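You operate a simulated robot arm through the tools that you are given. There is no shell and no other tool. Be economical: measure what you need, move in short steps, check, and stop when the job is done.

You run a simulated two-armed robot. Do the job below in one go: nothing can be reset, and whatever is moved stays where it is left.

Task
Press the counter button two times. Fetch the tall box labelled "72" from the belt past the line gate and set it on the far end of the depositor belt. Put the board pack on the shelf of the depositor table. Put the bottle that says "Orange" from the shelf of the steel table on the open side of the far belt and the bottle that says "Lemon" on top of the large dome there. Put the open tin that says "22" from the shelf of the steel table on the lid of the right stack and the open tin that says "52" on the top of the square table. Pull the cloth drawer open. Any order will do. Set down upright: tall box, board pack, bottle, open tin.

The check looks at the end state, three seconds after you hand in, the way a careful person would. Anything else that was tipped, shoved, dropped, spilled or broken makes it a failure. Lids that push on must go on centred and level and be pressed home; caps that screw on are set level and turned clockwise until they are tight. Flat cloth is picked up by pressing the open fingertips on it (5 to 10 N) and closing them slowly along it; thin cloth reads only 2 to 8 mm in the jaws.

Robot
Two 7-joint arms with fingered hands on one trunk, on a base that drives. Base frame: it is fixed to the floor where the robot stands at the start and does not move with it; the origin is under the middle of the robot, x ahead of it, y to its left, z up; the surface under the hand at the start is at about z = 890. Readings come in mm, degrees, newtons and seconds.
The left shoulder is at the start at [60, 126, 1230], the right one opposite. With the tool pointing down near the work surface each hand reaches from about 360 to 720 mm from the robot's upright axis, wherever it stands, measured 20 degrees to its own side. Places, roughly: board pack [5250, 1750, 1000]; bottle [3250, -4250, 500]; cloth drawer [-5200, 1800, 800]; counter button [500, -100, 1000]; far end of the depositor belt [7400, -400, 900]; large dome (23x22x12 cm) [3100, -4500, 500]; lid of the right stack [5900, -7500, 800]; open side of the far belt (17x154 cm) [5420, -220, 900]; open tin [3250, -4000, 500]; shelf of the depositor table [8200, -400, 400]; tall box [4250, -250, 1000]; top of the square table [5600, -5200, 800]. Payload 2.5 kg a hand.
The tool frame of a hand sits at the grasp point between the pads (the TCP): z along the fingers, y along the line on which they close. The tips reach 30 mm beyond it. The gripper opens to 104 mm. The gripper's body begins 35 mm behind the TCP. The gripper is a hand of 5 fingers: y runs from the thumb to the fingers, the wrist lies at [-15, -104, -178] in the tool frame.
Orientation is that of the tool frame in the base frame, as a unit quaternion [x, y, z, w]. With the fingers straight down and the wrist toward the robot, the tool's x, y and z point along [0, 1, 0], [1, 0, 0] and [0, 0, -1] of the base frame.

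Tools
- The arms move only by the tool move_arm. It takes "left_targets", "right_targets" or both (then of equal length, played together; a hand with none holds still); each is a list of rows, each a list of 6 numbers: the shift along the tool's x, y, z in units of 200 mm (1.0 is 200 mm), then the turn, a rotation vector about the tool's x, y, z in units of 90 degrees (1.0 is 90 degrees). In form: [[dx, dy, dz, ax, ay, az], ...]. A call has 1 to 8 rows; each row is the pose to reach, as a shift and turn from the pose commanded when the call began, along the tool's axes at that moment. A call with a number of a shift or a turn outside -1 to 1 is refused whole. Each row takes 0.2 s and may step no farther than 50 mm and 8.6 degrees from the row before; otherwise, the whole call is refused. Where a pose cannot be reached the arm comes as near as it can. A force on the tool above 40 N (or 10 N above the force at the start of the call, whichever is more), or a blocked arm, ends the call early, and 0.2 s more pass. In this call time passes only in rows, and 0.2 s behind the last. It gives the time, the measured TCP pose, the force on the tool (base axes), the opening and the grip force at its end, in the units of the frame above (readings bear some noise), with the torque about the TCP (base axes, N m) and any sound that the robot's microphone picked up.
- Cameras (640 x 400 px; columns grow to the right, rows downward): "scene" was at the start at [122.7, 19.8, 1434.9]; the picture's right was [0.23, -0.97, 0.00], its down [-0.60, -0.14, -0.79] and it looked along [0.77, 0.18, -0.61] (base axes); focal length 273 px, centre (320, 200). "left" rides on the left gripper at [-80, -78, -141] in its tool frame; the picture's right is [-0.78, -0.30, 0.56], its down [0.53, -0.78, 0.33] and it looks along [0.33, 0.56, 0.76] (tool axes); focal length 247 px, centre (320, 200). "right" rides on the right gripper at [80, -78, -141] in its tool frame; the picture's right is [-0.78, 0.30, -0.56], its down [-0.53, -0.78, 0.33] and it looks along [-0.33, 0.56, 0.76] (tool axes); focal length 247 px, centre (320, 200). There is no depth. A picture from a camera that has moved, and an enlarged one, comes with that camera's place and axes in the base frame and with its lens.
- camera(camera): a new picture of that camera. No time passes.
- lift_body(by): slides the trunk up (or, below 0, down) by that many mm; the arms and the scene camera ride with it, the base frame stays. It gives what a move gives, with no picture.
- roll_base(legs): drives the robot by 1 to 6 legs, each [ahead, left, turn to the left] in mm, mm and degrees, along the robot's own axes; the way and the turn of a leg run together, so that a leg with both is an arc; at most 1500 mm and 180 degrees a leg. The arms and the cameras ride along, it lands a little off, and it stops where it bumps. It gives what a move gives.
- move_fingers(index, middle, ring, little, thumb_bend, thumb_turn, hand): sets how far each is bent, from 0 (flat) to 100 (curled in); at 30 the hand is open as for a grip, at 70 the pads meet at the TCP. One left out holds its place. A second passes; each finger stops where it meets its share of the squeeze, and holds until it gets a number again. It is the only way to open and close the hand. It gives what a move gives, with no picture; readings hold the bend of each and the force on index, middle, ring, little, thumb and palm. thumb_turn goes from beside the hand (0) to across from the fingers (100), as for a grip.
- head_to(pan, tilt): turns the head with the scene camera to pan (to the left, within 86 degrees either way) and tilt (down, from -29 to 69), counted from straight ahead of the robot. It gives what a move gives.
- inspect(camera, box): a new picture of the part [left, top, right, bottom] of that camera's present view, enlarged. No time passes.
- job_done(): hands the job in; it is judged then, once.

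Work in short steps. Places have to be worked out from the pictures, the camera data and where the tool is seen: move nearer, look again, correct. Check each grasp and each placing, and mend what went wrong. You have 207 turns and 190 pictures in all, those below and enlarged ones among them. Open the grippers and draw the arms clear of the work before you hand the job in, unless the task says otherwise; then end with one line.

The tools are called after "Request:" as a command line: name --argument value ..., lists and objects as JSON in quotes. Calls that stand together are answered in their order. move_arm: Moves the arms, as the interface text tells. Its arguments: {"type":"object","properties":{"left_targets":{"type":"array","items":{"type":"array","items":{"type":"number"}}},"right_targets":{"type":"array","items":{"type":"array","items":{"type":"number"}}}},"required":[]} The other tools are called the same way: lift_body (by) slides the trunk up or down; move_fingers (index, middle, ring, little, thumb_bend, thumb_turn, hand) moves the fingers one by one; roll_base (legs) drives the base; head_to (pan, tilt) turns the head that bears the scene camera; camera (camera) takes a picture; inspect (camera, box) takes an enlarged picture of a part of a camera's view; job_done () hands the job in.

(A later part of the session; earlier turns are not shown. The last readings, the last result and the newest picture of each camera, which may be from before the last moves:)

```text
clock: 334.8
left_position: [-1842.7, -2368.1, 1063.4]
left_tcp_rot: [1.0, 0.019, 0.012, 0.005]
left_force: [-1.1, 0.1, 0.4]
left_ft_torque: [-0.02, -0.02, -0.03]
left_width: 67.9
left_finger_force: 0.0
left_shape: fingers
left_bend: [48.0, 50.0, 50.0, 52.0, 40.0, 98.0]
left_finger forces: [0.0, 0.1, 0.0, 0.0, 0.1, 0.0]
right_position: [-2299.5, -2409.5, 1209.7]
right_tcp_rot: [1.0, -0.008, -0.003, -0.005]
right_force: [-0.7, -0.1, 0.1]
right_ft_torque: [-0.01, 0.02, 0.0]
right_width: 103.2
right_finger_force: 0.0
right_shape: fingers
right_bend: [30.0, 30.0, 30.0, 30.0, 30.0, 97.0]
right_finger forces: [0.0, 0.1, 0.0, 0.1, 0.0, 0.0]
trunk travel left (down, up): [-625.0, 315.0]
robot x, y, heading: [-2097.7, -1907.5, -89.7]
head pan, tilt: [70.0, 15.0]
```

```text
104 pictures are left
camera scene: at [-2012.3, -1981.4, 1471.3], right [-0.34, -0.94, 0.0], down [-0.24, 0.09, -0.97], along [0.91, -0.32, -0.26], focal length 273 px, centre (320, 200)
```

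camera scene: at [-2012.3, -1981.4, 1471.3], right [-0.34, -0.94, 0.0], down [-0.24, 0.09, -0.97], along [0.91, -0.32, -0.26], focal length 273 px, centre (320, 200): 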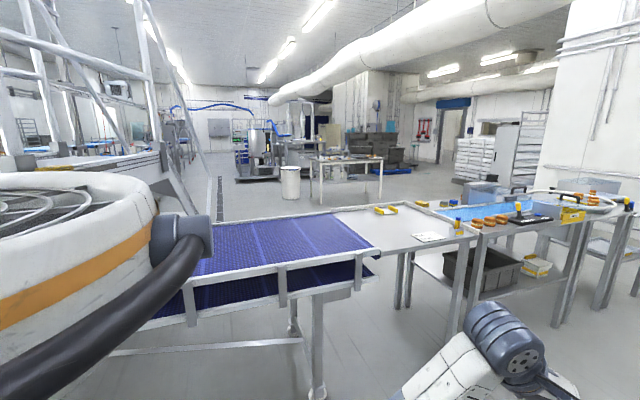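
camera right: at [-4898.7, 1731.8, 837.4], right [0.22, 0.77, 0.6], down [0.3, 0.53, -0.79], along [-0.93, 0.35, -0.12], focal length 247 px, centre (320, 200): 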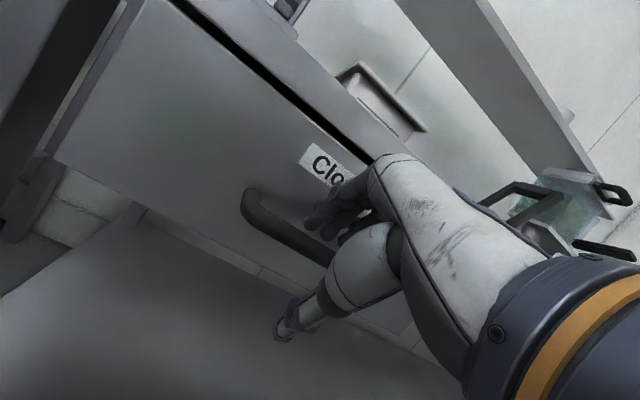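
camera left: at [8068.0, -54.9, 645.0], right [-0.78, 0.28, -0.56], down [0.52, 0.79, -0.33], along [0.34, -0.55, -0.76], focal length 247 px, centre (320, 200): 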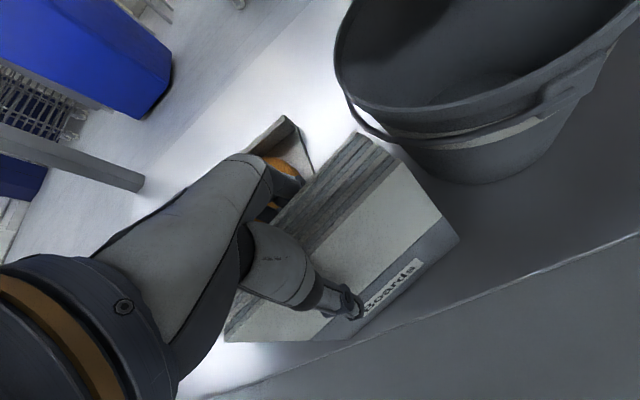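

The line continues south along x≈-850 as a belt and tables. I'll go further south to get round its end.

Request:
roll_base --legs '[[1500, 0, 0], [400, 0, 0]]'

Request:
head_to --pan 50 --tilt 15

Request:
camera --camera "scene"

```text
clock: 344.4
left_position: [-1841.1, -4271.2, 1063.0]
left_tcp_rot: [1.0, 0.014, 0.012, 0.005]
left_force: [0.5, -0.2, 0.7]
left_ft_torque: [0.05, -0.03, 0.0]
left_width: 67.5
left_finger_force: 0.0
left_shape: fingers
left_bend: [48.0, 50.0, 50.0, 52.0, 40.0, 98.0]
left_finger forces: [0.0, 0.0, 0.0, 0.0, 0.1, 0.0]
right_position: [-2297.9, -4309.1, 1209.2]
right_tcp_rot: [1.0, -0.012, -0.002, -0.005]
right_force: [-1.0, -0.5, -0.5]
right_ft_torque: [0.05, -0.01, 0.01]
right_width: 103.2
right_finger_force: 0.0
right_shape: fingers
right_bend: [30.0, 30.0, 30.0, 30.0, 30.0, 97.0]
right_finger forces: [0.0, 0.0, 0.0, 0.0, 0.0, 0.0]
trunk travel left (down, up): [-625.0, 315.0]
robot x, y, heading: [-2096.9, -3811.0, -89.9]
head pan, tilt: [70.0, 15.0]
```

```text
clock: 345.2
left_position: [-1840.2, -4271.5, 1063.0]
left_tcp_rot: [1.0, 0.014, 0.012, 0.004]
left_force: [1.0, 0.1, 0.5]
left_ft_torque: [0.0, -0.01, 0.03]
left_width: 67.7
left_finger_force: 0.1
left_shape: fingers
left_bend: [48.0, 50.0, 50.0, 52.0, 40.0, 98.0]
left_finger forces: [0.0, 0.0, 0.0, 0.0, 0.0, 0.1]
right_position: [-2297.6, -4307.5, 1210.4]
right_tcp_rot: [1.0, -0.012, -0.002, -0.005]
right_force: [-0.6, -0.8, 0.6]
right_ft_torque: [0.01, 0.0, 0.01]
right_width: 102.8
right_finger_force: 0.1
right_shape: fingers
right_bend: [30.0, 30.0, 30.0, 30.0, 30.0, 97.0]
right_finger forces: [0.1, 0.0, 0.0, 0.0, 0.1, 0.0]
trunk travel left (down, up): [-625.0, 315.0]
robot x, y, heading: [-2095.8, -3810.7, -89.9]
head pan, tilt: [50.0, 15.0]
```

```text
103 pictures are left
camera scene: at [-2023.7, -3911.3, 1471.2], right [-0.64, -0.77, 0.0], down [-0.2, 0.17, -0.97], along [0.74, -0.62, -0.26], focal length 273 px, centre (320, 200)
```

scene: 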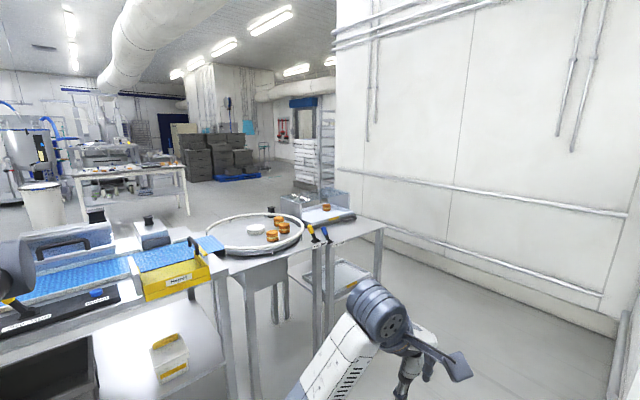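

There's a passage south of the turntable (y≈-5200 to wall -6750). Driving through at y≈-5950 and turning east.

Request:
roll_base --legs '[[1500, 0, 0], [630, 0, 0], [0, 0, 90]]'

Request:
head_to --pan 15 --tilt 15

Request:
camera --camera "scene"

```text
clock: 350.3
left_position: [-1836.0, -5332.9, 1064.7]
left_tcp_rot: [1.0, 0.017, 0.012, 0.007]
left_force: [1.3, -0.2, 0.5]
left_ft_torque: [-0.01, 0.01, 0.0]
left_width: 67.7
left_finger_force: 0.0
left_shape: fingers
left_bend: [48.0, 50.0, 50.0, 52.0, 40.0, 98.0]
left_finger forces: [0.0, 0.0, 0.0, 0.0, 0.1, 0.0]
right_position: [-2292.6, -5365.7, 1210.9]
right_tcp_rot: [1.0, -0.006, -0.005, -0.014]
right_force: [-0.8, 19.6, -0.1]
right_ft_torque: [-0.26, 0.0, -0.32]
right_width: 102.7
right_finger_force: 9.8
right_shape: fingers
right_bend: [30.0, 40.0, 32.0, 30.0, 30.0, 97.0]
right_finger forces: [0.0, 18.4, 2.2, 0.0, 0.0, 0.1]
trunk travel left (down, up): [-625.0, 315.0]
robot x, y, heading: [-2092.9, -4876.8, -89.7]
head pan, tilt: [50.0, 15.0]
stopped in leg 1: the force on the tool passed its limit at 64 N (the readings are from after the stop); the commanded pose is now the measured one
```

```text
clock: 351.3
left_position: [-1835.1, -5333.5, 1064.9]
left_tcp_rot: [1.0, 0.017, 0.013, 0.007]
left_force: [0.3, 0.0, 0.0]
left_ft_torque: [0.01, 0.01, 0.0]
left_width: 67.4
left_finger_force: 0.2
left_shape: fingers
left_bend: [48.0, 50.0, 50.0, 52.0, 40.0, 98.0]
left_finger forces: [0.0, 0.1, 0.1, 0.1, 0.1, 0.1]
right_position: [-2291.5, -5366.0, 1211.5]
right_tcp_rot: [1.0, -0.006, -0.005, -0.012]
right_force: [0.0, 22.7, -2.8]
right_ft_torque: [-0.2, -0.08, -0.33]
right_width: 102.8
right_finger_force: 11.8
right_shape: fingers
right_bend: [30.0, 41.0, 32.0, 30.0, 30.0, 97.0]
right_finger forces: [0.1, 21.2, 2.6, 0.0, 0.0, 0.1]
trunk travel left (down, up): [-625.0, 315.0]
robot x, y, heading: [-2088.8, -4874.1, -89.8]
head pan, tilt: [15.0, 15.0]
```

```text
102 pictures are left
camera scene: at [-2067.9, -5003.2, 1471.7], right [-0.96, -0.26, 0.0], down [-0.07, 0.25, -0.97], along [0.25, -0.93, -0.26], focal length 273 px, centre (320, 200)
```

scene: 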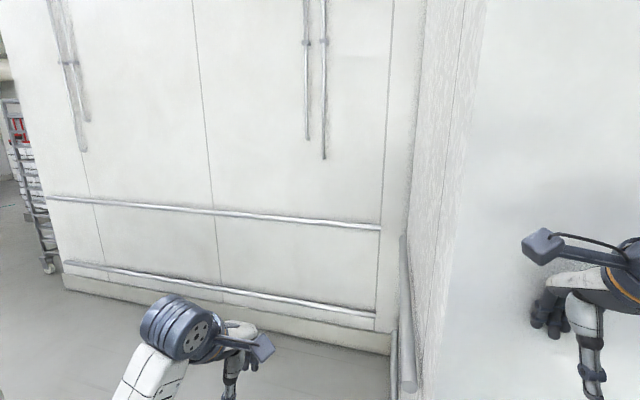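

The right hand touched a wall corner. I'll back off, shift 450 mm east, and continue south, then turn east.

Request:
roll_base --legs '[[-150, 0, 0], [0, 430, 0], [1150, 0, 0], [0, 0, 90]]'

Request:
camera --camera "scene"

```text
clock: 364.1
left_position: [-1192.4, -5614.5, 1062.5]
left_tcp_rot: [0.696, 0.718, 0.012, -0.006]
left_force: [-0.4, 0.4, -0.2]
left_ft_torque: [0.0, 0.0, 0.01]
left_width: 67.6
left_finger_force: 0.1
left_shape: fingers
left_bend: [48.0, 50.0, 50.0, 52.0, 40.0, 98.0]
left_finger forces: [0.0, 0.1, 0.0, 0.1, 0.1, 0.0]
right_position: [-1158.2, -6071.6, 1209.0]
right_tcp_rot: [0.713, 0.701, -0.013, -0.005]
right_force: [-0.4, 0.1, 0.3]
right_ft_torque: [-0.02, -0.01, 0.0]
right_width: 102.9
right_finger_force: 0.0
right_shape: fingers
right_bend: [30.0, 30.0, 30.0, 30.0, 30.0, 97.0]
right_finger forces: [0.0, 0.0, 0.0, 0.0, 0.0, 0.0]
trunk travel left (down, up): [-625.0, 315.0]
robot x, y, heading: [-1651.4, -5869.0, 0.2]
head pan, tilt: [15.0, 15.0]
```

```text
101 pictures are left
camera scene: at [-1522.1, -5845.3, 1471.3], right [0.26, -0.96, 0.0], down [-0.25, -0.07, -0.97], along [0.93, 0.25, -0.26], focal length 273 px, centre (320, 200)
```

scene: 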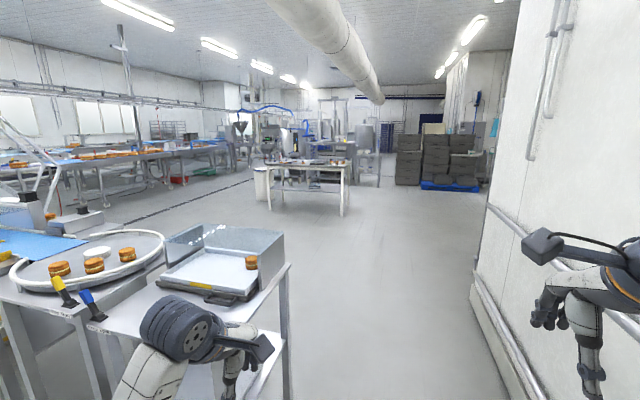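

The way east is open; the steel table is ahead around [3200,-4400]. Driving to its west side.

Request:
roll_base --legs '[[1500, 0, 0], [1450, 300, 0], [600, 1200, 0]]'

Request:
head_to --pan 0 --tilt 25

Request:
camera --camera "scene"

```text
clock: 384.8
left_position: [2337.8, -4066.4, 1063.7]
left_tcp_rot: [0.695, 0.719, 0.013, -0.005]
left_force: [-0.6, -0.4, 0.1]
left_ft_torque: [-0.01, 0.01, 0.03]
left_width: 67.4
left_finger_force: 0.0
left_shape: fingers
left_bend: [48.0, 50.0, 50.0, 52.0, 40.0, 98.0]
left_finger forces: [0.0, 0.1, 0.0, 0.0, 0.0, 0.1]
right_position: [2371.0, -4523.3, 1209.0]
right_tcp_rot: [0.711, 0.703, -0.013, -0.006]
right_force: [0.4, -0.6, 0.2]
right_ft_torque: [0.01, -0.02, 0.01]
right_width: 102.9
right_finger_force: 0.0
right_shape: fingers
right_bend: [30.0, 30.0, 30.0, 30.0, 30.0, 97.0]
right_finger forces: [0.1, 0.1, 0.0, 0.1, 0.0, 0.0]
trunk travel left (down, up): [-625.0, 315.0]
robot x, y, heading: [1878.7, -4322.2, 0.4]
head pan, tilt: [15.0, 15.0]
```

```text
clock: 385.6
left_position: [2336.3, -4067.2, 1062.7]
left_tcp_rot: [0.694, 0.72, 0.012, -0.005]
left_force: [-0.5, -0.4, -0.5]
left_ft_torque: [-0.01, 0.0, 0.02]
left_width: 67.8
left_finger_force: 0.1
left_shape: fingers
left_bend: [48.0, 50.0, 50.0, 52.0, 40.0, 98.0]
left_finger forces: [0.1, 0.1, 0.0, 0.1, 0.0, 0.0]
right_position: [2370.9, -4524.0, 1209.8]
right_tcp_rot: [0.712, 0.702, -0.012, -0.005]
right_force: [0.9, -1.2, 0.2]
right_ft_torque: [0.0, 0.01, -0.02]
right_width: 103.0
right_finger_force: 0.1
right_shape: fingers
right_bend: [30.0, 30.0, 30.0, 30.0, 30.0, 97.0]
right_finger forces: [0.0, 0.0, 0.0, 0.1, 0.0, 0.0]
trunk travel left (down, up): [-625.0, 315.0]
robot x, y, heading: [1877.7, -4318.6, 0.1]
head pan, tilt: [0.0, 25.0]
```

```text
100 pictures are left
camera scene: at [2008.4, -4322.2, 1455.1], right [0.01, -1.0, 0.0], down [-0.42, 0.0, -0.91], along [0.91, 0.0, -0.42], focal length 273 px, centre (320, 200)
```

scene: 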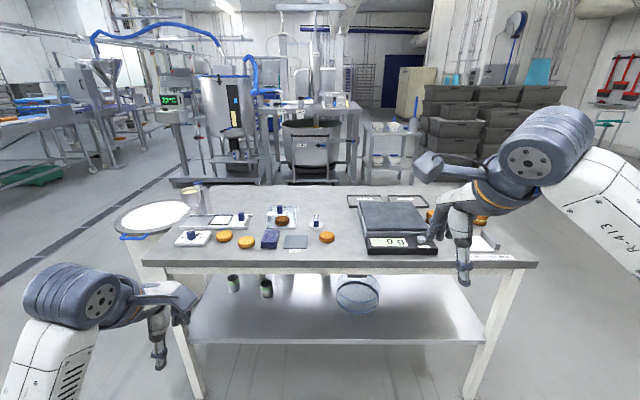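

The shelf holds the bottles, tins and dome. I'll lower the trunk to see under the table top.

Request:
lift_body --by -400

Request:
lift_body --by -150

Request:
head_to --pan 0 --tilt 20

Request:
camera --camera "scene"

Request:
inspect --camera "scene" --box '[180, 130, 440, 290]'

```text
clock: 389.4
left_position: [2335.9, -4066.3, 662.8]
left_tcp_rot: [0.695, 0.719, 0.012, -0.005]
left_force: [0.3, -0.1, -0.8]
left_ft_torque: [0.04, -0.03, -0.02]
left_width: 67.5
left_finger_force: 0.0
left_shape: fingers
left_bend: [48.0, 50.0, 50.0, 52.0, 40.0, 98.0]
left_finger forces: [0.0, 0.0, 0.0, 0.0, 0.1, 0.1]
right_position: [2371.1, -4524.3, 809.9]
right_tcp_rot: [0.712, 0.703, -0.013, -0.004]
right_force: [-0.2, -0.2, -0.6]
right_ft_torque: [0.01, 0.02, -0.01]
right_width: 102.8
right_finger_force: 0.1
right_shape: fingers
right_bend: [30.0, 30.0, 30.0, 30.0, 30.0, 97.0]
right_finger forces: [0.0, 0.1, 0.0, 0.1, 0.1, 0.1]
trunk travel left (down, up): [-225.0, 715.0]
robot x, y, heading: [1875.9, -4326.5, 0.2]
head pan, tilt: [0.0, 25.0]
```

```text
clock: 391.2
left_position: [2336.1, -4066.2, 514.2]
left_tcp_rot: [0.695, 0.719, 0.013, -0.005]
left_force: [0.1, 0.4, 1.2]
left_ft_torque: [0.01, 0.0, 0.01]
left_width: 67.6
left_finger_force: 0.0
left_shape: fingers
left_bend: [48.0, 50.0, 50.0, 52.0, 40.0, 98.0]
left_finger forces: [0.1, 0.1, 0.0, 0.0, 0.0, 0.1]
right_position: [2371.9, -4524.0, 660.6]
right_tcp_rot: [0.712, 0.702, -0.012, -0.005]
right_force: [0.4, -0.8, -0.4]
right_ft_torque: [0.01, -0.01, 0.02]
right_width: 102.8
right_finger_force: 0.0
right_shape: fingers
right_bend: [30.0, 30.0, 30.0, 30.0, 30.0, 97.0]
right_finger forces: [0.0, 0.0, 0.1, 0.0, 0.0, 0.1]
trunk travel left (down, up): [-75.0, 865.0]
robot x, y, heading: [1875.1, -4323.6, 0.2]
head pan, tilt: [0.0, 25.0]
```

```text
clock: 391.8
left_position: [2337.1, -4068.2, 513.4]
left_tcp_rot: [0.695, 0.719, 0.012, -0.005]
left_force: [0.1, -0.3, -0.2]
left_ft_torque: [0.01, 0.03, -0.01]
left_width: 67.6
left_finger_force: 0.0
left_shape: fingers
left_bend: [48.0, 50.0, 50.0, 52.0, 40.0, 98.0]
left_finger forces: [0.0, 0.1, 0.0, 0.1, 0.1, 0.1]
right_position: [2370.8, -4524.2, 660.8]
right_tcp_rot: [0.711, 0.703, -0.013, -0.005]
right_force: [0.9, 0.3, 0.7]
right_ft_torque: [-0.01, 0.02, 0.01]
right_width: 102.8
right_finger_force: 0.0
right_shape: fingers
right_bend: [30.0, 30.0, 30.0, 30.0, 30.0, 97.0]
right_finger forces: [0.0, 0.0, 0.0, 0.0, 0.0, 0.0]
trunk travel left (down, up): [-75.0, 865.0]
robot x, y, heading: [1878.9, -4322.9, 0.2]
head pan, tilt: [0.0, 20.0]
```

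```text
99 pictures are left
camera scene: at [2009.4, -4322.3, 913.1], right [0.0, -1.0, 0.0], down [-0.34, 0.0, -0.94], along [0.94, 0.0, -0.34], focal length 273 px, centre (320, 200)
```

scene: 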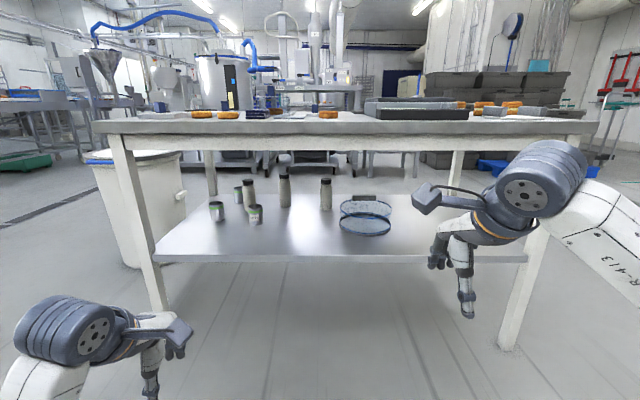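

```text
2.46 times, centred on (310, 210) of scene
camera zoom: at [2009.4, -4322.3, 913.1], right [0.0, -1.0, 0.0], down [-0.34, 0.0, -0.94], along [0.94, 0.0, -0.34], focal length 672 px, centre (345, 175)
```

zoom: 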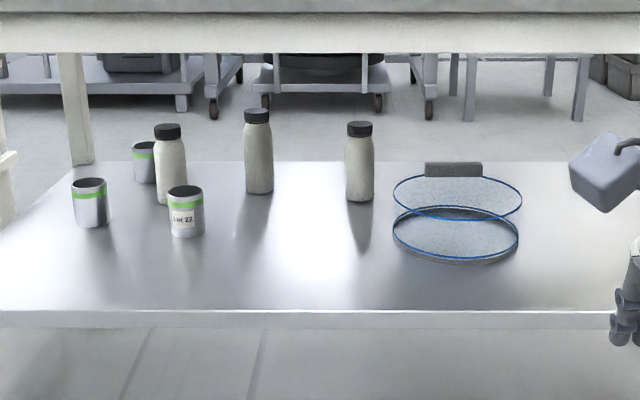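

I see three open tins ("Lot 22" is front-left), three bottles with labels turned away, and the dome. I'll drive round the south end to the east side to read the labels there.

Request:
roll_base --legs '[[0, -1350, 0], [1500, 0, 0], [850, 0, 0], [0, 0, 180], [0, -1300, 0]]'

Request:
camera --camera "scene"

```text
clock: 423.2
left_position: [3761.9, -4642.9, 512.8]
left_tcp_rot: [0.722, -0.692, 0.005, 0.012]
left_force: [0.0, -0.8, -0.2]
left_ft_torque: [-0.01, 0.0, -0.03]
left_width: 67.6
left_finger_force: 0.1
left_shape: fingers
left_bend: [48.0, 50.0, 50.0, 52.0, 40.0, 98.0]
left_finger forces: [0.1, 0.0, 0.1, 0.0, 0.1, 0.0]
right_position: [3724.3, -4186.4, 660.3]
right_tcp_rot: [-0.704, 0.71, -0.004, 0.012]
right_force: [0.7, -0.2, 0.3]
right_ft_torque: [0.03, 0.01, 0.01]
right_width: 103.2
right_finger_force: 0.1
right_shape: fingers
right_bend: [30.0, 30.0, 30.0, 30.0, 30.0, 97.0]
right_finger forces: [0.1, 0.1, 0.0, 0.1, 0.0, 0.0]
trunk travel left (down, up): [-75.0, 865.0]
robot x, y, heading: [4219.7, -4387.6, -179.2]
head pan, tilt: [0.0, 20.0]
```

```text
97 pictures are left
camera scene: at [4084.2, -4386.6, 913.1], right [-0.01, 1.0, 0.0], down [0.34, 0.0, -0.94], along [-0.94, -0.01, -0.34], focal length 273 px, centre (320, 200)
```

scene: 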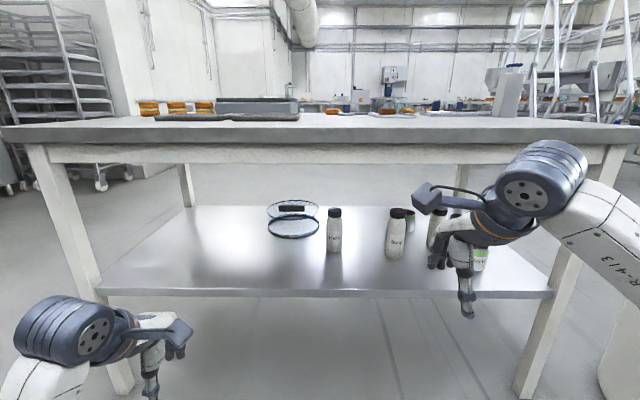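

Request:
inspect --camera "scene" --box '[250, 185, 430, 285]'

Request:
camera --camera "right"

```text
3.56 times, centred on (340, 235) of scene
camera zoom: at [4084.2, -4386.6, 913.1], right [-0.01, 1.0, 0.0], down [0.34, 0.0, -0.94], along [-0.94, -0.01, -0.34], focal length 970 px, centre (249, 76)
```

zoom: 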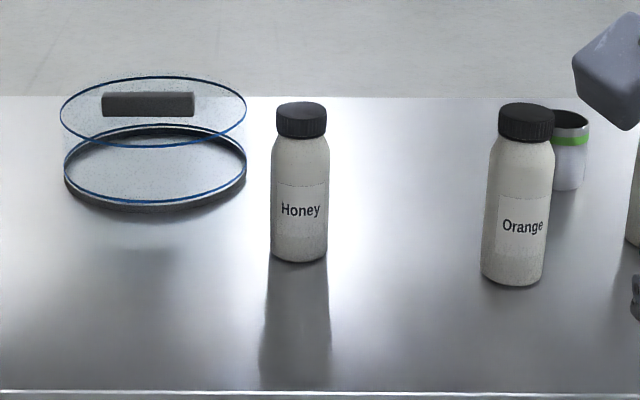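

```text
95 pictures are left
camera right: at [3798.5, -4268.0, 801.3], right [-0.3, 0.77, 0.56], down [0.79, 0.53, -0.31], along [-0.53, 0.35, -0.77], focal length 247 px, centre (320, 200)
```

right: 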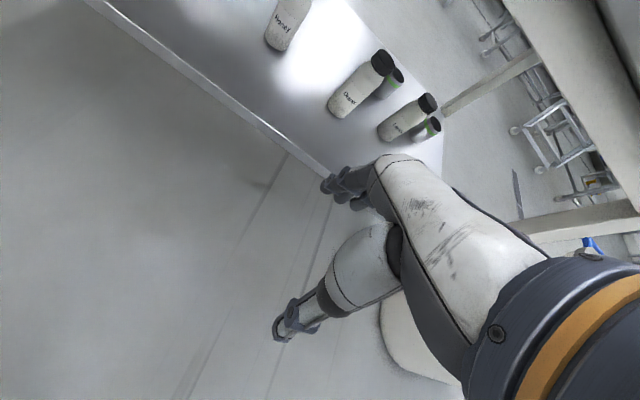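

Bottle labels: Honey, Orange, and the third must be Lemon. I'll zoom with the right-hand camera to confirm and look at the tins.

Request:
inspect --camera "right" --box '[310, 30, 460, 150]'

Request:
move_arm --right_targets '[[0, -0.2, 0.2, 0, 0, 0], [0, -0.4, 0.4, 0, 0, 0], [0, -0.5, 0.6, 0, 0, 0]]'

Request:
inspect --camera "scene" --box '[370, 180, 530, 300]'

```text
3.33 times, centred on (385, 90) of right
camera zoom: at [3798.5, -4268.0, 801.3], right [-0.3, 0.77, 0.56], down [0.79, 0.53, -0.31], along [-0.53, 0.35, -0.77], focal length 823 px, centre (103, 567)
```

zoom: 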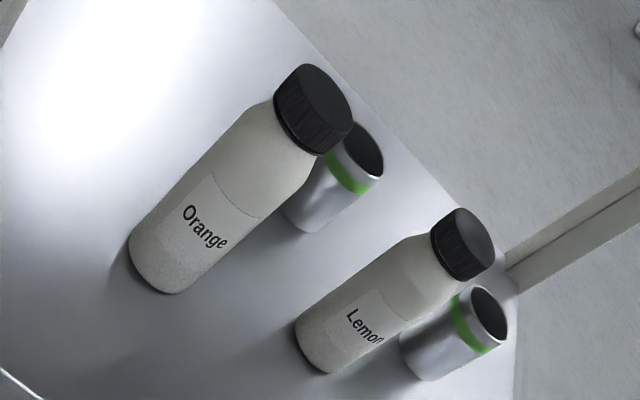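

```text
refused: row 1 steps farther than a row can; nothing moved
```

```text
3.33 times, centred on (450, 240) of scene
camera zoom: at [4084.2, -4386.6, 913.1], right [-0.01, 1.0, 0.0], down [0.34, 0.0, -0.94], along [-0.94, -0.01, -0.34], focal length 910 px, centre (-113, 67)
```

zoom: 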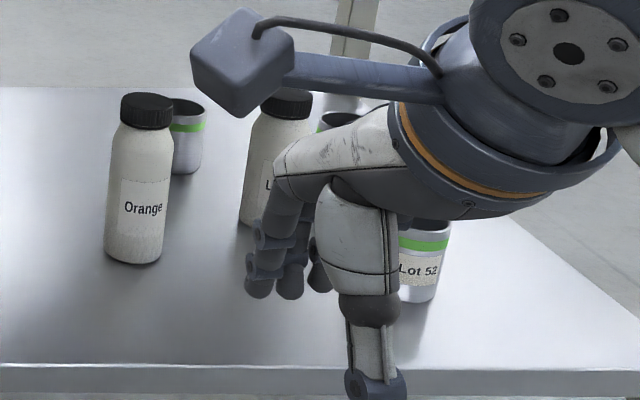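

Labels confirmed: Orange at ≈[3241,-4153], Lemon ≈[3190,-3990], "Lot 52" ≈[3297,-3911] near this edge, "Lot 22" ≈[3042,-4055] deeper. I'll turn the right hand to point forward with the jaws closing sideways so it can reach under the table top.

Request:
move_arm --right_targets '[[-0.06, 0.04, 0, -0.054, 0.054, 0.054], [-0.12, 0.08, 0, -0.108, 0.108, 0.108], [-0.18, 0.12, 0, -0.162, 0.162, 0.162], [-0.24, 0.16, 0, -0.216, 0.216, 0.216], [-0.3, 0.2, 0, -0.27, 0.27, 0.27], [-0.36, 0.24, 0, -0.324, 0.324, 0.324], [-0.42, 0.28, 0, -0.378, 0.378, 0.378], [-0.48, 0.32, 0, -0.432, 0.432, 0.432]]'

Request:
move_arm --right_targets '[[0, 0, 0, -0.05, 0.05, 0.05], [0, 0, 0, -0.1, 0.1, 0.1], [0, 0, 0, -0.15, 0.15, 0.15], [0, 0, 0, -0.2, 0.2, 0.2], [0, 0, 0, -0.25, 0.25, 0.25], [0, 0, 0, -0.3, 0.3, 0.3], [0, 0, 0, -0.338, 0.338, 0.338]]'

Request:
camera --camera "scene"

```text
clock: 425.0
left_position: [3761.7, -4642.5, 513.6]
left_tcp_rot: [0.721, -0.693, 0.006, 0.013]
left_force: [0.1, -0.3, -0.4]
left_ft_torque: [0.02, 0.04, 0.04]
left_width: 67.7
left_finger_force: 0.1
left_shape: fingers
left_bend: [48.0, 50.0, 50.0, 52.0, 40.0, 98.0]
left_finger forces: [0.0, 0.0, 0.0, 0.0, 0.0, 0.0]
right_position: [3660.9, -4090.5, 658.6]
right_tcp_rot: [-0.361, 0.821, 0.003, -0.442]
right_force: [-0.2, 0.3, -0.8]
right_ft_torque: [-0.01, 0.0, 0.02]
right_width: 102.9
right_finger_force: 0.0
right_shape: fingers
right_bend: [30.0, 30.0, 30.0, 30.0, 30.0, 97.0]
right_finger forces: [0.0, 0.0, 0.1, 0.0, 0.1, 0.0]
trunk travel left (down, up): [-75.0, 865.0]
robot x, y, heading: [4221.5, -4387.0, -179.4]
head pan, tilt: [0.0, 20.0]
```

```text
clock: 426.6
left_position: [3761.2, -4643.3, 512.1]
left_tcp_rot: [0.721, -0.693, 0.005, 0.013]
left_force: [0.3, 0.5, 0.2]
left_ft_torque: [-0.04, 0.03, -0.02]
left_width: 67.5
left_finger_force: 0.0
left_shape: fingers
left_bend: [48.0, 50.0, 50.0, 52.0, 40.0, 98.0]
left_finger forces: [0.0, 0.0, 0.0, 0.0, 0.0, 0.1]
right_position: [3661.4, -4090.2, 659.2]
right_tcp_rot: [-0.286, 0.812, 0.002, -0.509]
right_force: [0.2, -0.7, 0.2]
right_ft_torque: [-0.01, 0.04, 0.0]
right_width: 103.0
right_finger_force: 0.0
right_shape: fingers
right_bend: [30.0, 30.0, 30.0, 30.0, 30.0, 97.0]
right_finger forces: [0.0, 0.0, 0.1, 0.0, 0.0, 0.0]
right hand out of reach, approached as far as the arm can: row 2, 3, 4, 5, 6, 7
trunk travel left (down, up): [-75.0, 865.0]
robot x, y, heading: [4218.1, -4385.2, -179.5]
head pan, tilt: [0.0, 20.0]
```

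```text
92 pictures are left
camera scene: at [4084.2, -4386.6, 913.1], right [-0.01, 1.0, 0.0], down [0.34, 0.0, -0.94], along [-0.94, -0.01, -0.34], focal length 273 px, centre (320, 200)
```

scene: 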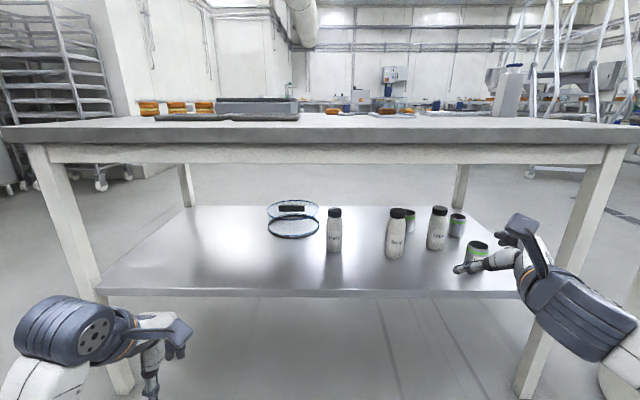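

The hand reached forward/29° down but rolled. I'll roll it so the closing line is level (pitch 30° down).

Request:
move_arm --right_targets '[[0, 0, 0, -0.045, -0.011, 0.08], [0, 0, 0, -0.09, -0.022, 0.16], [0, 0, 0, -0.136, -0.034, 0.24], [0, 0, 0, -0.182, -0.045, 0.321]]'

```text
clock: 427.6
left_position: [3760.8, -4642.3, 512.9]
left_tcp_rot: [0.721, -0.692, 0.005, 0.012]
left_force: [0.5, -0.1, 0.1]
left_ft_torque: [0.0, 0.03, -0.05]
left_width: 67.7
left_finger_force: 0.1
left_shape: fingers
left_bend: [48.0, 50.0, 50.0, 52.0, 40.0, 98.0]
left_finger forces: [0.0, 0.1, 0.0, 0.0, 0.0, 0.0]
right_position: [3662.1, -4089.5, 659.7]
right_tcp_rot: [0.002, 0.866, 0.0, -0.499]
right_force: [0.6, -0.3, 0.1]
right_ft_torque: [-0.03, 0.03, -0.02]
right_width: 102.8
right_finger_force: 0.1
right_shape: fingers
right_bend: [30.0, 30.0, 30.0, 30.0, 30.0, 97.0]
right_finger forces: [0.1, 0.1, 0.1, 0.0, 0.1, 0.0]
trunk travel left (down, up): [-75.0, 865.0]
robot x, y, heading: [4217.7, -4387.2, -179.1]
head pan, tilt: [0.0, 20.0]
```

Reached exactly. Now try levelling the remaining 30° pitch.

Request:
move_arm --right_targets '[[0, 0, 0, 0, 0.08, 0], [0, 0, 0, 0, 0.16, 0], [0, 0, 0, 0, 0.24, 0], [0, 0, 0, 0, 0.333, 0]]'

Request:
camera --camera "right"

```text
clock: 428.6
left_position: [3762.2, -4642.7, 512.2]
left_tcp_rot: [0.721, -0.693, 0.005, 0.012]
left_force: [-0.2, -0.1, 0.6]
left_ft_torque: [0.02, 0.0, 0.01]
left_width: 67.5
left_finger_force: 0.1
left_shape: fingers
left_bend: [48.0, 50.0, 50.0, 52.0, 40.0, 98.0]
left_finger forces: [0.0, 0.1, 0.1, 0.0, 0.0, 0.0]
right_position: [3661.7, -4090.3, 660.2]
right_tcp_rot: [-0.001, -0.707, 0.0, 0.707]
right_force: [0.1, -0.3, 0.1]
right_ft_torque: [0.0, 0.0, 0.03]
right_width: 103.0
right_finger_force: 0.1
right_shape: fingers
right_bend: [30.0, 30.0, 30.0, 30.0, 30.0, 97.0]
right_finger forces: [0.0, 0.1, 0.1, 0.1, 0.0, 0.0]
trunk travel left (down, up): [-75.0, 865.0]
robot x, y, heading: [4218.1, -4383.9, -179.6]
head pan, tilt: [0.0, 20.0]
```

```text
91 pictures are left
camera right: at [3802.9, -4167.0, 739.6], right [0.56, 0.3, -0.78], down [-0.33, -0.78, -0.53], along [-0.76, 0.56, -0.33], focal length 247 px, centre (320, 200)
```

right: 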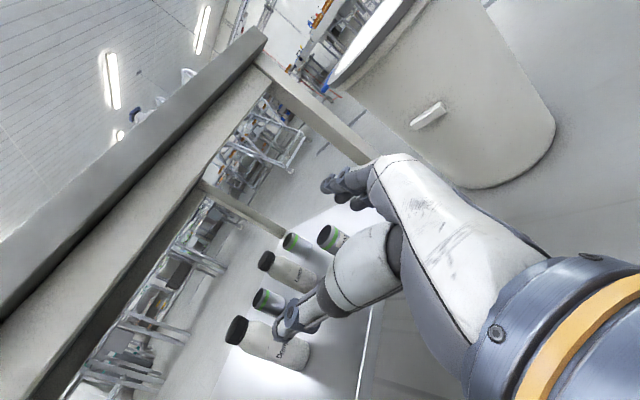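

The level sideways-closing pose works. Better estimates: shelf z≈423, Lot 52 at ≈[3315,-3908], Lemon ≈[3221,-3982], Orange ≈[3300,-4146]. I'll lower the right hand to tin height with a 15° down pitch and line up with Lot 52.

Request:
move_arm --right_targets '[[-0.2, 0, 0, 0, -0.05, 0], [-0.4, 0, 0, 0, -0.11, 0], [-0.6, 0, 0, 0, -0.167, 0], [-0.8, 0, 0, 0, -0.167, 0], [-0.86, 0, 0, 0, -0.167, 0]]'

Request:
roll_base --legs '[[0, -182, -0.6], [130, 0, 0]]'

Request:
camera --camera "right"

Request:
camera --camera "scene"

```text
clock: 429.8
left_position: [3761.3, -4643.0, 512.8]
left_tcp_rot: [0.721, -0.693, 0.005, 0.012]
left_force: [0.1, -0.9, -0.2]
left_ft_torque: [0.01, -0.02, 0.0]
left_width: 67.7
left_finger_force: 0.0
left_shape: fingers
left_bend: [48.0, 50.0, 50.0, 52.0, 40.0, 98.0]
left_finger forces: [0.0, 0.0, 0.0, 0.0, 0.1, 0.0]
right_position: [3661.0, -4089.1, 486.4]
right_tcp_rot: [0.001, 0.794, 0.001, -0.608]
right_force: [0.1, 0.2, -0.4]
right_ft_torque: [-0.02, 0.0, -0.01]
right_width: 103.1
right_finger_force: 0.2
right_shape: fingers
right_bend: [30.0, 30.0, 30.0, 30.0, 30.0, 97.0]
right_finger forces: [0.0, 0.1, 0.0, 0.0, 0.1, 0.1]
trunk travel left (down, up): [-75.0, 865.0]
robot x, y, heading: [4219.0, -4384.6, -179.3]
head pan, tilt: [0.0, 20.0]
```

```text
clock: 432.2
left_position: [3627.6, -4455.7, 512.5]
left_tcp_rot: [0.716, -0.698, 0.005, 0.012]
left_force: [-0.4, -0.4, 0.1]
left_ft_torque: [-0.01, -0.03, 0.0]
left_width: 67.9
left_finger_force: 0.0
left_shape: fingers
left_bend: [48.0, 50.0, 50.0, 52.0, 40.0, 98.0]
left_finger forces: [0.0, 0.0, 0.0, 0.0, 0.0, 0.1]
right_position: [3536.6, -3899.7, 486.0]
right_tcp_rot: [0.005, 0.794, 0.007, -0.608]
right_force: [0.4, -1.2, 0.6]
right_ft_torque: [0.06, 0.01, 0.01]
right_width: 103.1
right_finger_force: 0.0
right_shape: fingers
right_bend: [30.0, 30.0, 30.0, 30.0, 30.0, 97.0]
right_finger forces: [0.1, 0.0, 0.0, 0.0, 0.0, 0.0]
trunk travel left (down, up): [-75.0, 865.0]
robot x, y, heading: [4087.0, -4202.9, 180.0]
head pan, tilt: [0.0, 20.0]
```

```text
90 pictures are left
camera right: at [3650.4, -3978.7, 600.1], right [0.74, 0.29, -0.6], down [-0.19, -0.77, -0.6], along [-0.64, 0.57, -0.52], focal length 247 px, centre (320, 200)
```

right: 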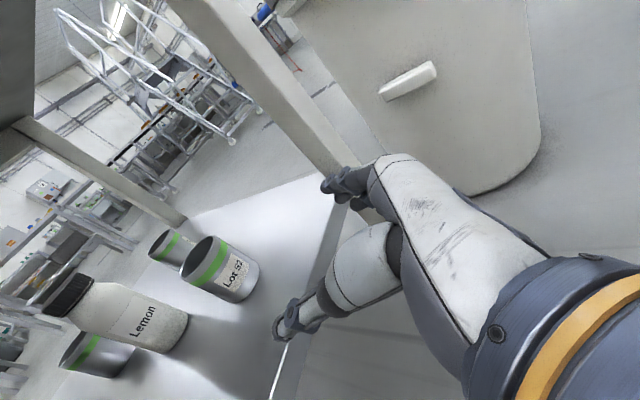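

```text
89 pictures are left
camera scene: at [3955.1, -4203.1, 913.1], right [0.0, 1.0, 0.0], down [0.34, 0.0, -0.94], along [-0.94, 0.0, -0.34], focal length 273 px, centre (320, 200)
```

scene: 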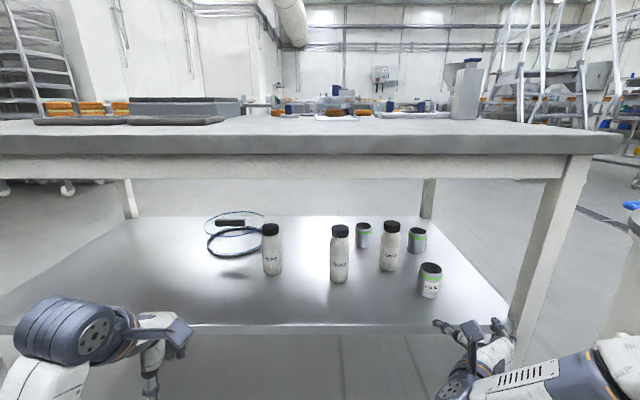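

Lot 52 triangulates to [3346,-3908], centre z 461. I'll roll forward 90 mm, then reach the last part with the arm, hand open around it.

Request:
roll_base --legs '[[90, 0, 0]]'

Request:
move_arm --right_targets '[[0.03, -0.04, 0.16, 0, 0, 0], [0.06, -0.04, 0.32, 0, 0, 0], [0.085, -0.04, 0.45, 0, 0, 0]]'

Request:
camera --camera "right"

Request:
inspect --camera "scene" --box '[340, 200, 580, 380]'

```text
clock: 433.3
left_position: [3539.1, -4454.2, 513.0]
left_tcp_rot: [0.716, -0.698, 0.005, 0.012]
left_force: [0.6, 0.0, -0.2]
left_ft_torque: [0.0, 0.02, 0.0]
left_width: 67.8
left_finger_force: 0.1
left_shape: fingers
left_bend: [48.0, 50.0, 50.0, 52.0, 40.0, 98.0]
left_finger forces: [0.0, 0.0, 0.1, 0.1, 0.0, 0.0]
right_position: [3447.4, -3898.7, 487.9]
right_tcp_rot: [0.006, 0.794, 0.005, -0.608]
right_force: [0.6, -0.9, -0.3]
right_ft_torque: [-0.01, 0.01, 0.01]
right_width: 102.8
right_finger_force: 0.1
right_shape: fingers
right_bend: [30.0, 30.0, 30.0, 30.0, 30.0, 97.0]
right_finger forces: [0.0, 0.0, 0.0, 0.0, 0.0, 0.0]
trunk travel left (down, up): [-75.0, 865.0]
robot x, y, heading: [4002.2, -4198.3, 179.8]
head pan, tilt: [0.0, 20.0]
```

```text
clock: 434.1
left_position: [3538.2, -4454.4, 514.3]
left_tcp_rot: [0.716, -0.698, 0.005, 0.012]
left_force: [-0.2, -0.2, -0.1]
left_ft_torque: [-0.02, 0.0, 0.0]
left_width: 67.8
left_finger_force: 0.1
left_shape: fingers
left_bend: [48.0, 50.0, 50.0, 52.0, 40.0, 98.0]
left_finger forces: [0.1, 0.0, 0.0, 0.1, 0.0, 0.0]
right_position: [3356.1, -3904.9, 479.6]
right_tcp_rot: [0.005, 0.795, 0.006, -0.607]
right_force: [0.1, -0.4, 0.3]
right_ft_torque: [-0.02, 0.02, 0.01]
right_width: 102.8
right_finger_force: 0.1
right_shape: fingers
right_bend: [30.0, 30.0, 30.0, 30.0, 30.0, 97.0]
right_finger forces: [0.1, 0.0, 0.0, 0.0, 0.0, 0.0]
trunk travel left (down, up): [-75.0, 865.0]
robot x, y, heading: [3998.8, -4201.7, 179.9]
head pan, tilt: [0.0, 20.0]
```

```text
88 pictures are left
camera right: at [3470.2, -3984.9, 592.7], right [0.75, 0.29, -0.6], down [-0.19, -0.77, -0.6], along [-0.64, 0.57, -0.52], focal length 247 px, centre (320, 200)
```

right: 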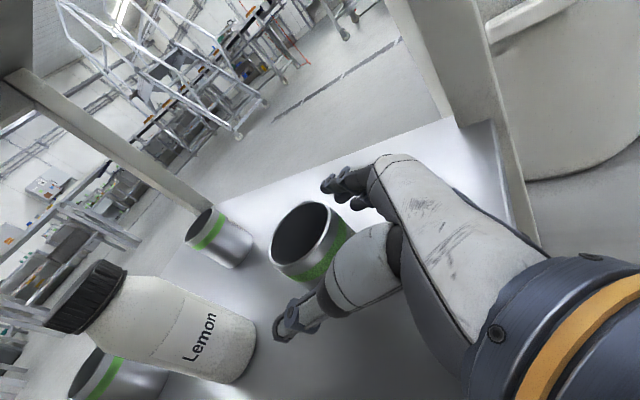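

```text
2.22 times, centred on (460, 290) of scene
camera zoom: at [3866.0, -4202.6, 913.1], right [0.0, 1.0, 0.0], down [0.34, 0.0, -0.94], along [-0.94, 0.0, -0.34], focal length 606 px, centre (9, 0)
```

zoom: 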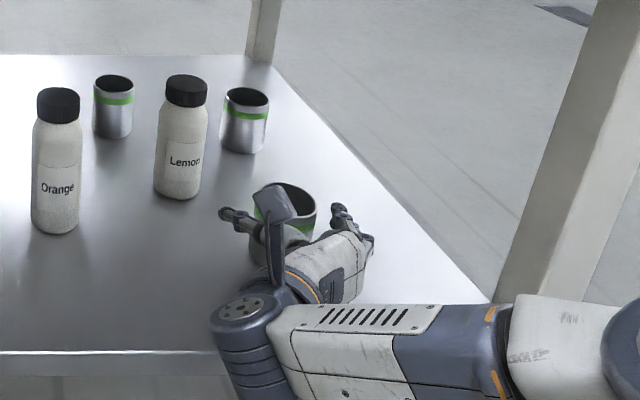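

The tin sits between thumb and fingers, empty and open. Closing gently.

Request:
move_fingers --hand "right" --index 65 --middle 65 --ring 65 --little 65 --thumb_bend 60

Request:
move_arm --right_targets '[[0.04, 0, 0.01, 0, 0, 0], [0.1, 0, 0.025, 0, 0, 0]]'

Request:
inspect --camera "scene" --box '[340, 200, 580, 380]'

```text
clock: 435.1
left_position: [3539.1, -4454.2, 513.5]
left_tcp_rot: [0.715, -0.699, 0.004, 0.012]
left_force: [-0.3, 0.0, 0.3]
left_ft_torque: [0.0, 0.0, 0.0]
left_width: 67.8
left_finger_force: 0.2
left_shape: fingers
left_bend: [48.0, 50.0, 50.0, 52.0, 40.0, 98.0]
left_finger forces: [0.0, 0.1, 0.0, 0.0, 0.0, 0.0]
right_position: [3356.4, -3905.4, 480.6]
right_tcp_rot: [0.006, 0.794, 0.005, -0.608]
right_force: [0.9, 0.4, 0.3]
right_ft_torque: [0.03, -0.01, 0.0]
right_width: 52.6
right_finger_force: 17.7
right_shape: fingers
right_bend: [57.0, 59.0, 59.0, 65.0, 48.0, 94.0]
right_finger forces: [6.8, 5.6, 5.0, 0.0, 17.3, 0.1]
trunk travel left (down, up): [-75.0, 865.0]
robot x, y, heading: [3999.5, -4204.5, 179.8]
head pan, tilt: [0.0, 20.0]
```

```text
clock: 435.7
left_position: [3539.4, -4454.4, 513.1]
left_tcp_rot: [0.716, -0.698, 0.005, 0.012]
left_force: [-0.3, -0.5, 0.5]
left_ft_torque: [-0.03, -0.02, 0.0]
left_width: 67.6
left_finger_force: 0.0
left_shape: fingers
left_bend: [48.0, 50.0, 50.0, 52.0, 40.0, 98.0]
left_finger forces: [0.0, 0.0, 0.0, 0.0, 0.0, 0.1]
right_position: [3345.2, -3904.8, 498.8]
right_tcp_rot: [0.007, 0.794, 0.005, -0.608]
right_force: [0.3, 0.0, -0.9]
right_ft_torque: [-0.01, -0.02, -0.03]
right_width: 52.6
right_finger_force: 17.3
right_shape: fingers
right_bend: [57.0, 59.0, 59.0, 65.0, 48.0, 94.0]
right_finger forces: [6.8, 5.6, 4.9, 0.0, 17.2, 0.0]
trunk travel left (down, up): [-75.0, 865.0]
robot x, y, heading: [4006.4, -4205.0, 179.6]
head pan, tilt: [0.0, 20.0]
```

```text
2.22 times, centred on (460, 290) of scene
camera zoom: at [3865.9, -4202.6, 913.1], right [0.0, 1.0, 0.0], down [0.34, 0.0, -0.94], along [-0.94, 0.0, -0.34], focal length 606 px, centre (9, 0)
```

zoom: 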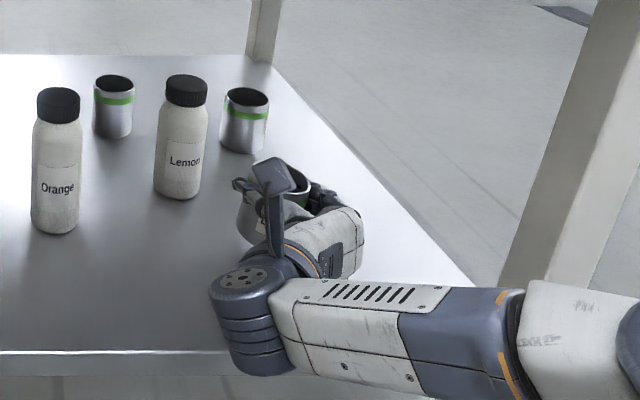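

Lot 52 is held and lifted level. I'll back out, move south to the open area, and look toward the square table.

Request:
roll_base --legs '[[-320, 0, 0], [0, 1000, 0]]'

Request:
lift_body --by 400

Request:
roll_base --legs '[[0, 0, 178]]'

Request:
camera --camera "scene"

```text
clock: 442.6
left_position: [3861.2, -5459.2, 513.1]
left_tcp_rot: [0.719, -0.694, 0.005, 0.012]
left_force: [0.5, -0.1, -0.3]
left_ft_torque: [0.03, 0.0, -0.04]
left_width: 67.9
left_finger_force: 0.0
left_shape: fingers
left_bend: [48.0, 50.0, 50.0, 52.0, 40.0, 98.0]
left_finger forces: [0.0, 0.1, 0.0, 0.0, 0.0, 0.0]
right_position: [3662.4, -4912.5, 498.0]
right_tcp_rot: [0.003, 0.794, 0.004, -0.608]
right_force: [0.0, -0.2, -1.4]
right_ft_torque: [0.01, -0.03, 0.0]
right_width: 52.5
right_finger_force: 17.1
right_shape: fingers
right_bend: [57.0, 59.0, 59.0, 65.0, 48.0, 94.0]
right_finger forces: [6.9, 5.5, 4.9, 0.0, 17.2, 0.1]
trunk travel left (down, up): [-75.0, 865.0]
robot x, y, heading: [4319.0, -5205.7, -179.5]
head pan, tilt: [0.0, 20.0]
```

```text
clock: 446.4
left_position: [3861.0, -5459.1, 913.5]
left_tcp_rot: [0.719, -0.695, 0.005, 0.012]
left_force: [0.2, 0.2, 0.4]
left_ft_torque: [-0.04, -0.02, -0.02]
left_width: 67.9
left_finger_force: 0.0
left_shape: fingers
left_bend: [48.0, 50.0, 50.0, 52.0, 40.0, 98.0]
left_finger forces: [0.0, 0.1, 0.0, 0.1, 0.1, 0.0]
right_position: [3662.1, -4912.4, 898.0]
right_tcp_rot: [0.002, 0.794, 0.003, -0.608]
right_force: [0.0, 0.7, -1.3]
right_ft_torque: [0.03, -0.03, 0.03]
right_width: 52.6
right_finger_force: 17.1
right_shape: fingers
right_bend: [57.0, 59.0, 59.0, 65.0, 48.0, 94.0]
right_finger forces: [6.9, 5.5, 5.0, 0.0, 17.3, 0.0]
trunk travel left (down, up): [-475.0, 465.0]
robot x, y, heading: [4318.7, -5202.5, -179.7]
head pan, tilt: [0.0, 20.0]
```

```text
clock: 454.1
left_position: [4788.2, -4967.1, 912.8]
left_tcp_rot: [0.709, 0.705, 0.013, -0.006]
left_force: [-0.1, 0.1, 0.9]
left_ft_torque: [0.03, 0.0, -0.01]
left_width: 67.9
left_finger_force: 0.0
left_shape: fingers
left_bend: [48.0, 50.0, 50.0, 52.0, 40.0, 98.0]
left_finger forces: [0.1, 0.0, 0.0, 0.0, 0.0, 0.1]
right_position: [4966.0, -5519.5, 898.8]
right_tcp_rot: [0.793, -0.018, 0.608, 0.014]
right_force: [-0.4, -0.1, -0.8]
right_ft_torque: [0.0, -0.02, 0.0]
right_width: 52.1
right_finger_force: 16.8
right_shape: fingers
right_bend: [57.0, 59.0, 59.0, 65.0, 48.0, 94.0]
right_finger forces: [6.4, 5.2, 4.4, 0.1, 16.0, 0.0]
trunk travel left (down, up): [-475.0, 465.0]
robot x, y, heading: [4317.7, -5202.8, -1.8]
head pan, tilt: [0.0, 20.0]
```

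```text
85 pictures are left
camera scene: at [4451.7, -5208.0, 1313.1], right [-0.03, -1.0, 0.0], down [-0.34, 0.01, -0.94], along [0.94, -0.03, -0.34], focal length 273 px, centre (320, 200)
```

scene: 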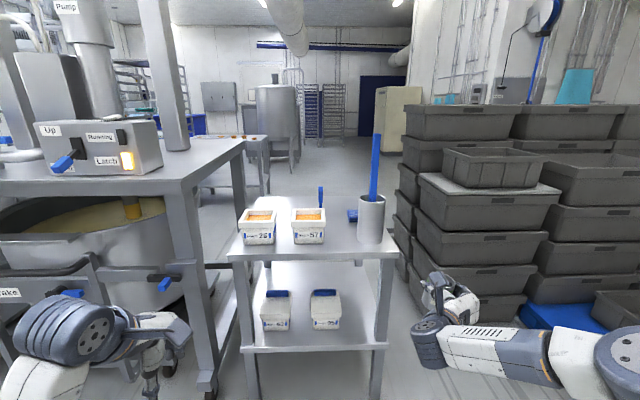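

The square table is right ahead; there's a free strip at its front, left of the cylinder. I'll move in front of it and look with both cameras.

Request:
roll_base --legs '[[230, 100, 1.8]]'

Request:
move_arm --right_targets '[[0, -0.2, 0, 0, 0, 0], [0, -0.4, 0, 0, 0, 0], [0, -0.5, 0, 0, 0, 0]]'

Request:
camera --camera "scene"

Request:
camera --camera "right"

```text
clock: 455.9
left_position: [5011.5, -4856.1, 911.7]
left_tcp_rot: [0.697, 0.717, 0.013, -0.005]
left_force: [0.6, -0.1, -0.2]
left_ft_torque: [0.0, 0.0, 0.02]
left_width: 67.6
left_finger_force: 0.1
left_shape: fingers
left_bend: [48.0, 50.0, 50.0, 52.0, 40.0, 98.0]
left_finger forces: [0.0, 0.0, 0.0, 0.0, 0.0, 0.0]
right_position: [5205.7, -5404.5, 897.2]
right_tcp_rot: [0.794, -0.005, 0.608, 0.006]
right_force: [-0.2, -0.6, -0.7]
right_ft_torque: [0.0, 0.02, 0.01]
right_width: 52.2
right_finger_force: 16.0
right_shape: fingers
right_bend: [57.0, 59.0, 59.0, 65.0, 48.0, 94.0]
right_finger forces: [6.5, 5.1, 4.5, 0.0, 16.0, 0.0]
trunk travel left (down, up): [-475.0, 465.0]
robot x, y, heading: [4550.0, -5104.1, -0.3]
head pan, tilt: [0.0, 20.0]
```

```text
clock: 456.7
left_position: [5012.5, -4856.3, 912.7]
left_tcp_rot: [0.698, 0.716, 0.013, -0.005]
left_force: [0.8, 0.3, 0.4]
left_ft_torque: [-0.01, -0.01, 0.03]
left_width: 67.9
left_finger_force: 0.1
left_shape: fingers
left_bend: [48.0, 50.0, 50.0, 52.0, 40.0, 98.0]
left_finger forces: [0.0, 0.0, 0.0, 0.1, 0.0, 0.0]
right_position: [5206.0, -5306.5, 897.5]
right_tcp_rot: [0.794, -0.005, 0.608, 0.006]
right_force: [-0.2, 0.0, -0.5]
right_ft_torque: [-0.04, 0.04, -0.02]
right_width: 52.1
right_finger_force: 16.4
right_shape: fingers
right_bend: [57.0, 59.0, 59.0, 65.0, 48.0, 94.0]
right_finger forces: [6.5, 5.2, 4.4, 0.1, 16.1, 0.1]
trunk travel left (down, up): [-475.0, 465.0]
robot x, y, heading: [4548.4, -5106.1, -0.2]
head pan, tilt: [0.0, 20.0]
```

```text
84 pictures are left
camera scene: at [4682.5, -5109.1, 1313.1], right [0.0, -1.0, 0.0], down [-0.34, 0.0, -0.94], along [0.94, 0.0, -0.34], focal length 273 px, centre (320, 200)
```

scene: 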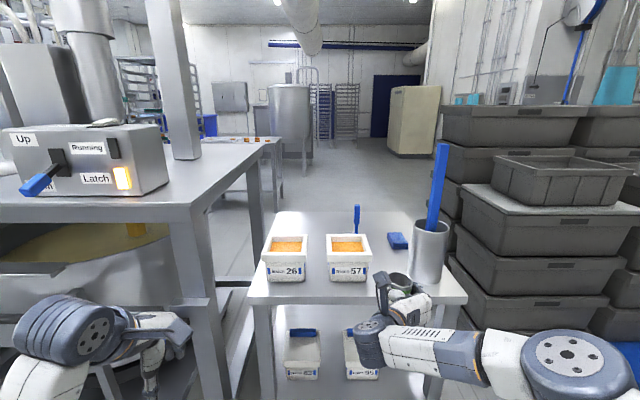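

```text
83 pictures are left
camera right: at [5093.3, -5226.2, 1010.9], right [-0.74, -0.29, -0.6], down [0.19, 0.77, -0.6], along [0.64, -0.57, -0.52], focal length 247 px, centre (320, 200)
```

right: 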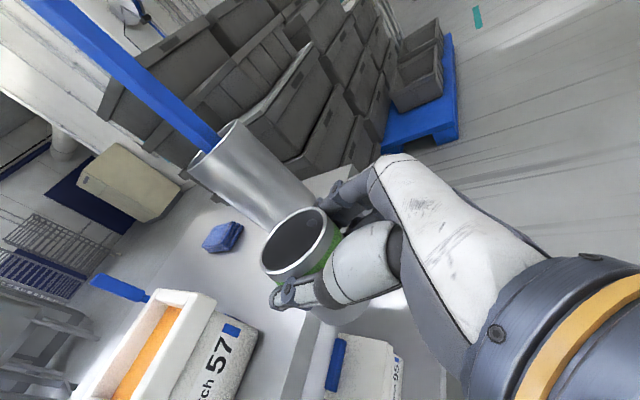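

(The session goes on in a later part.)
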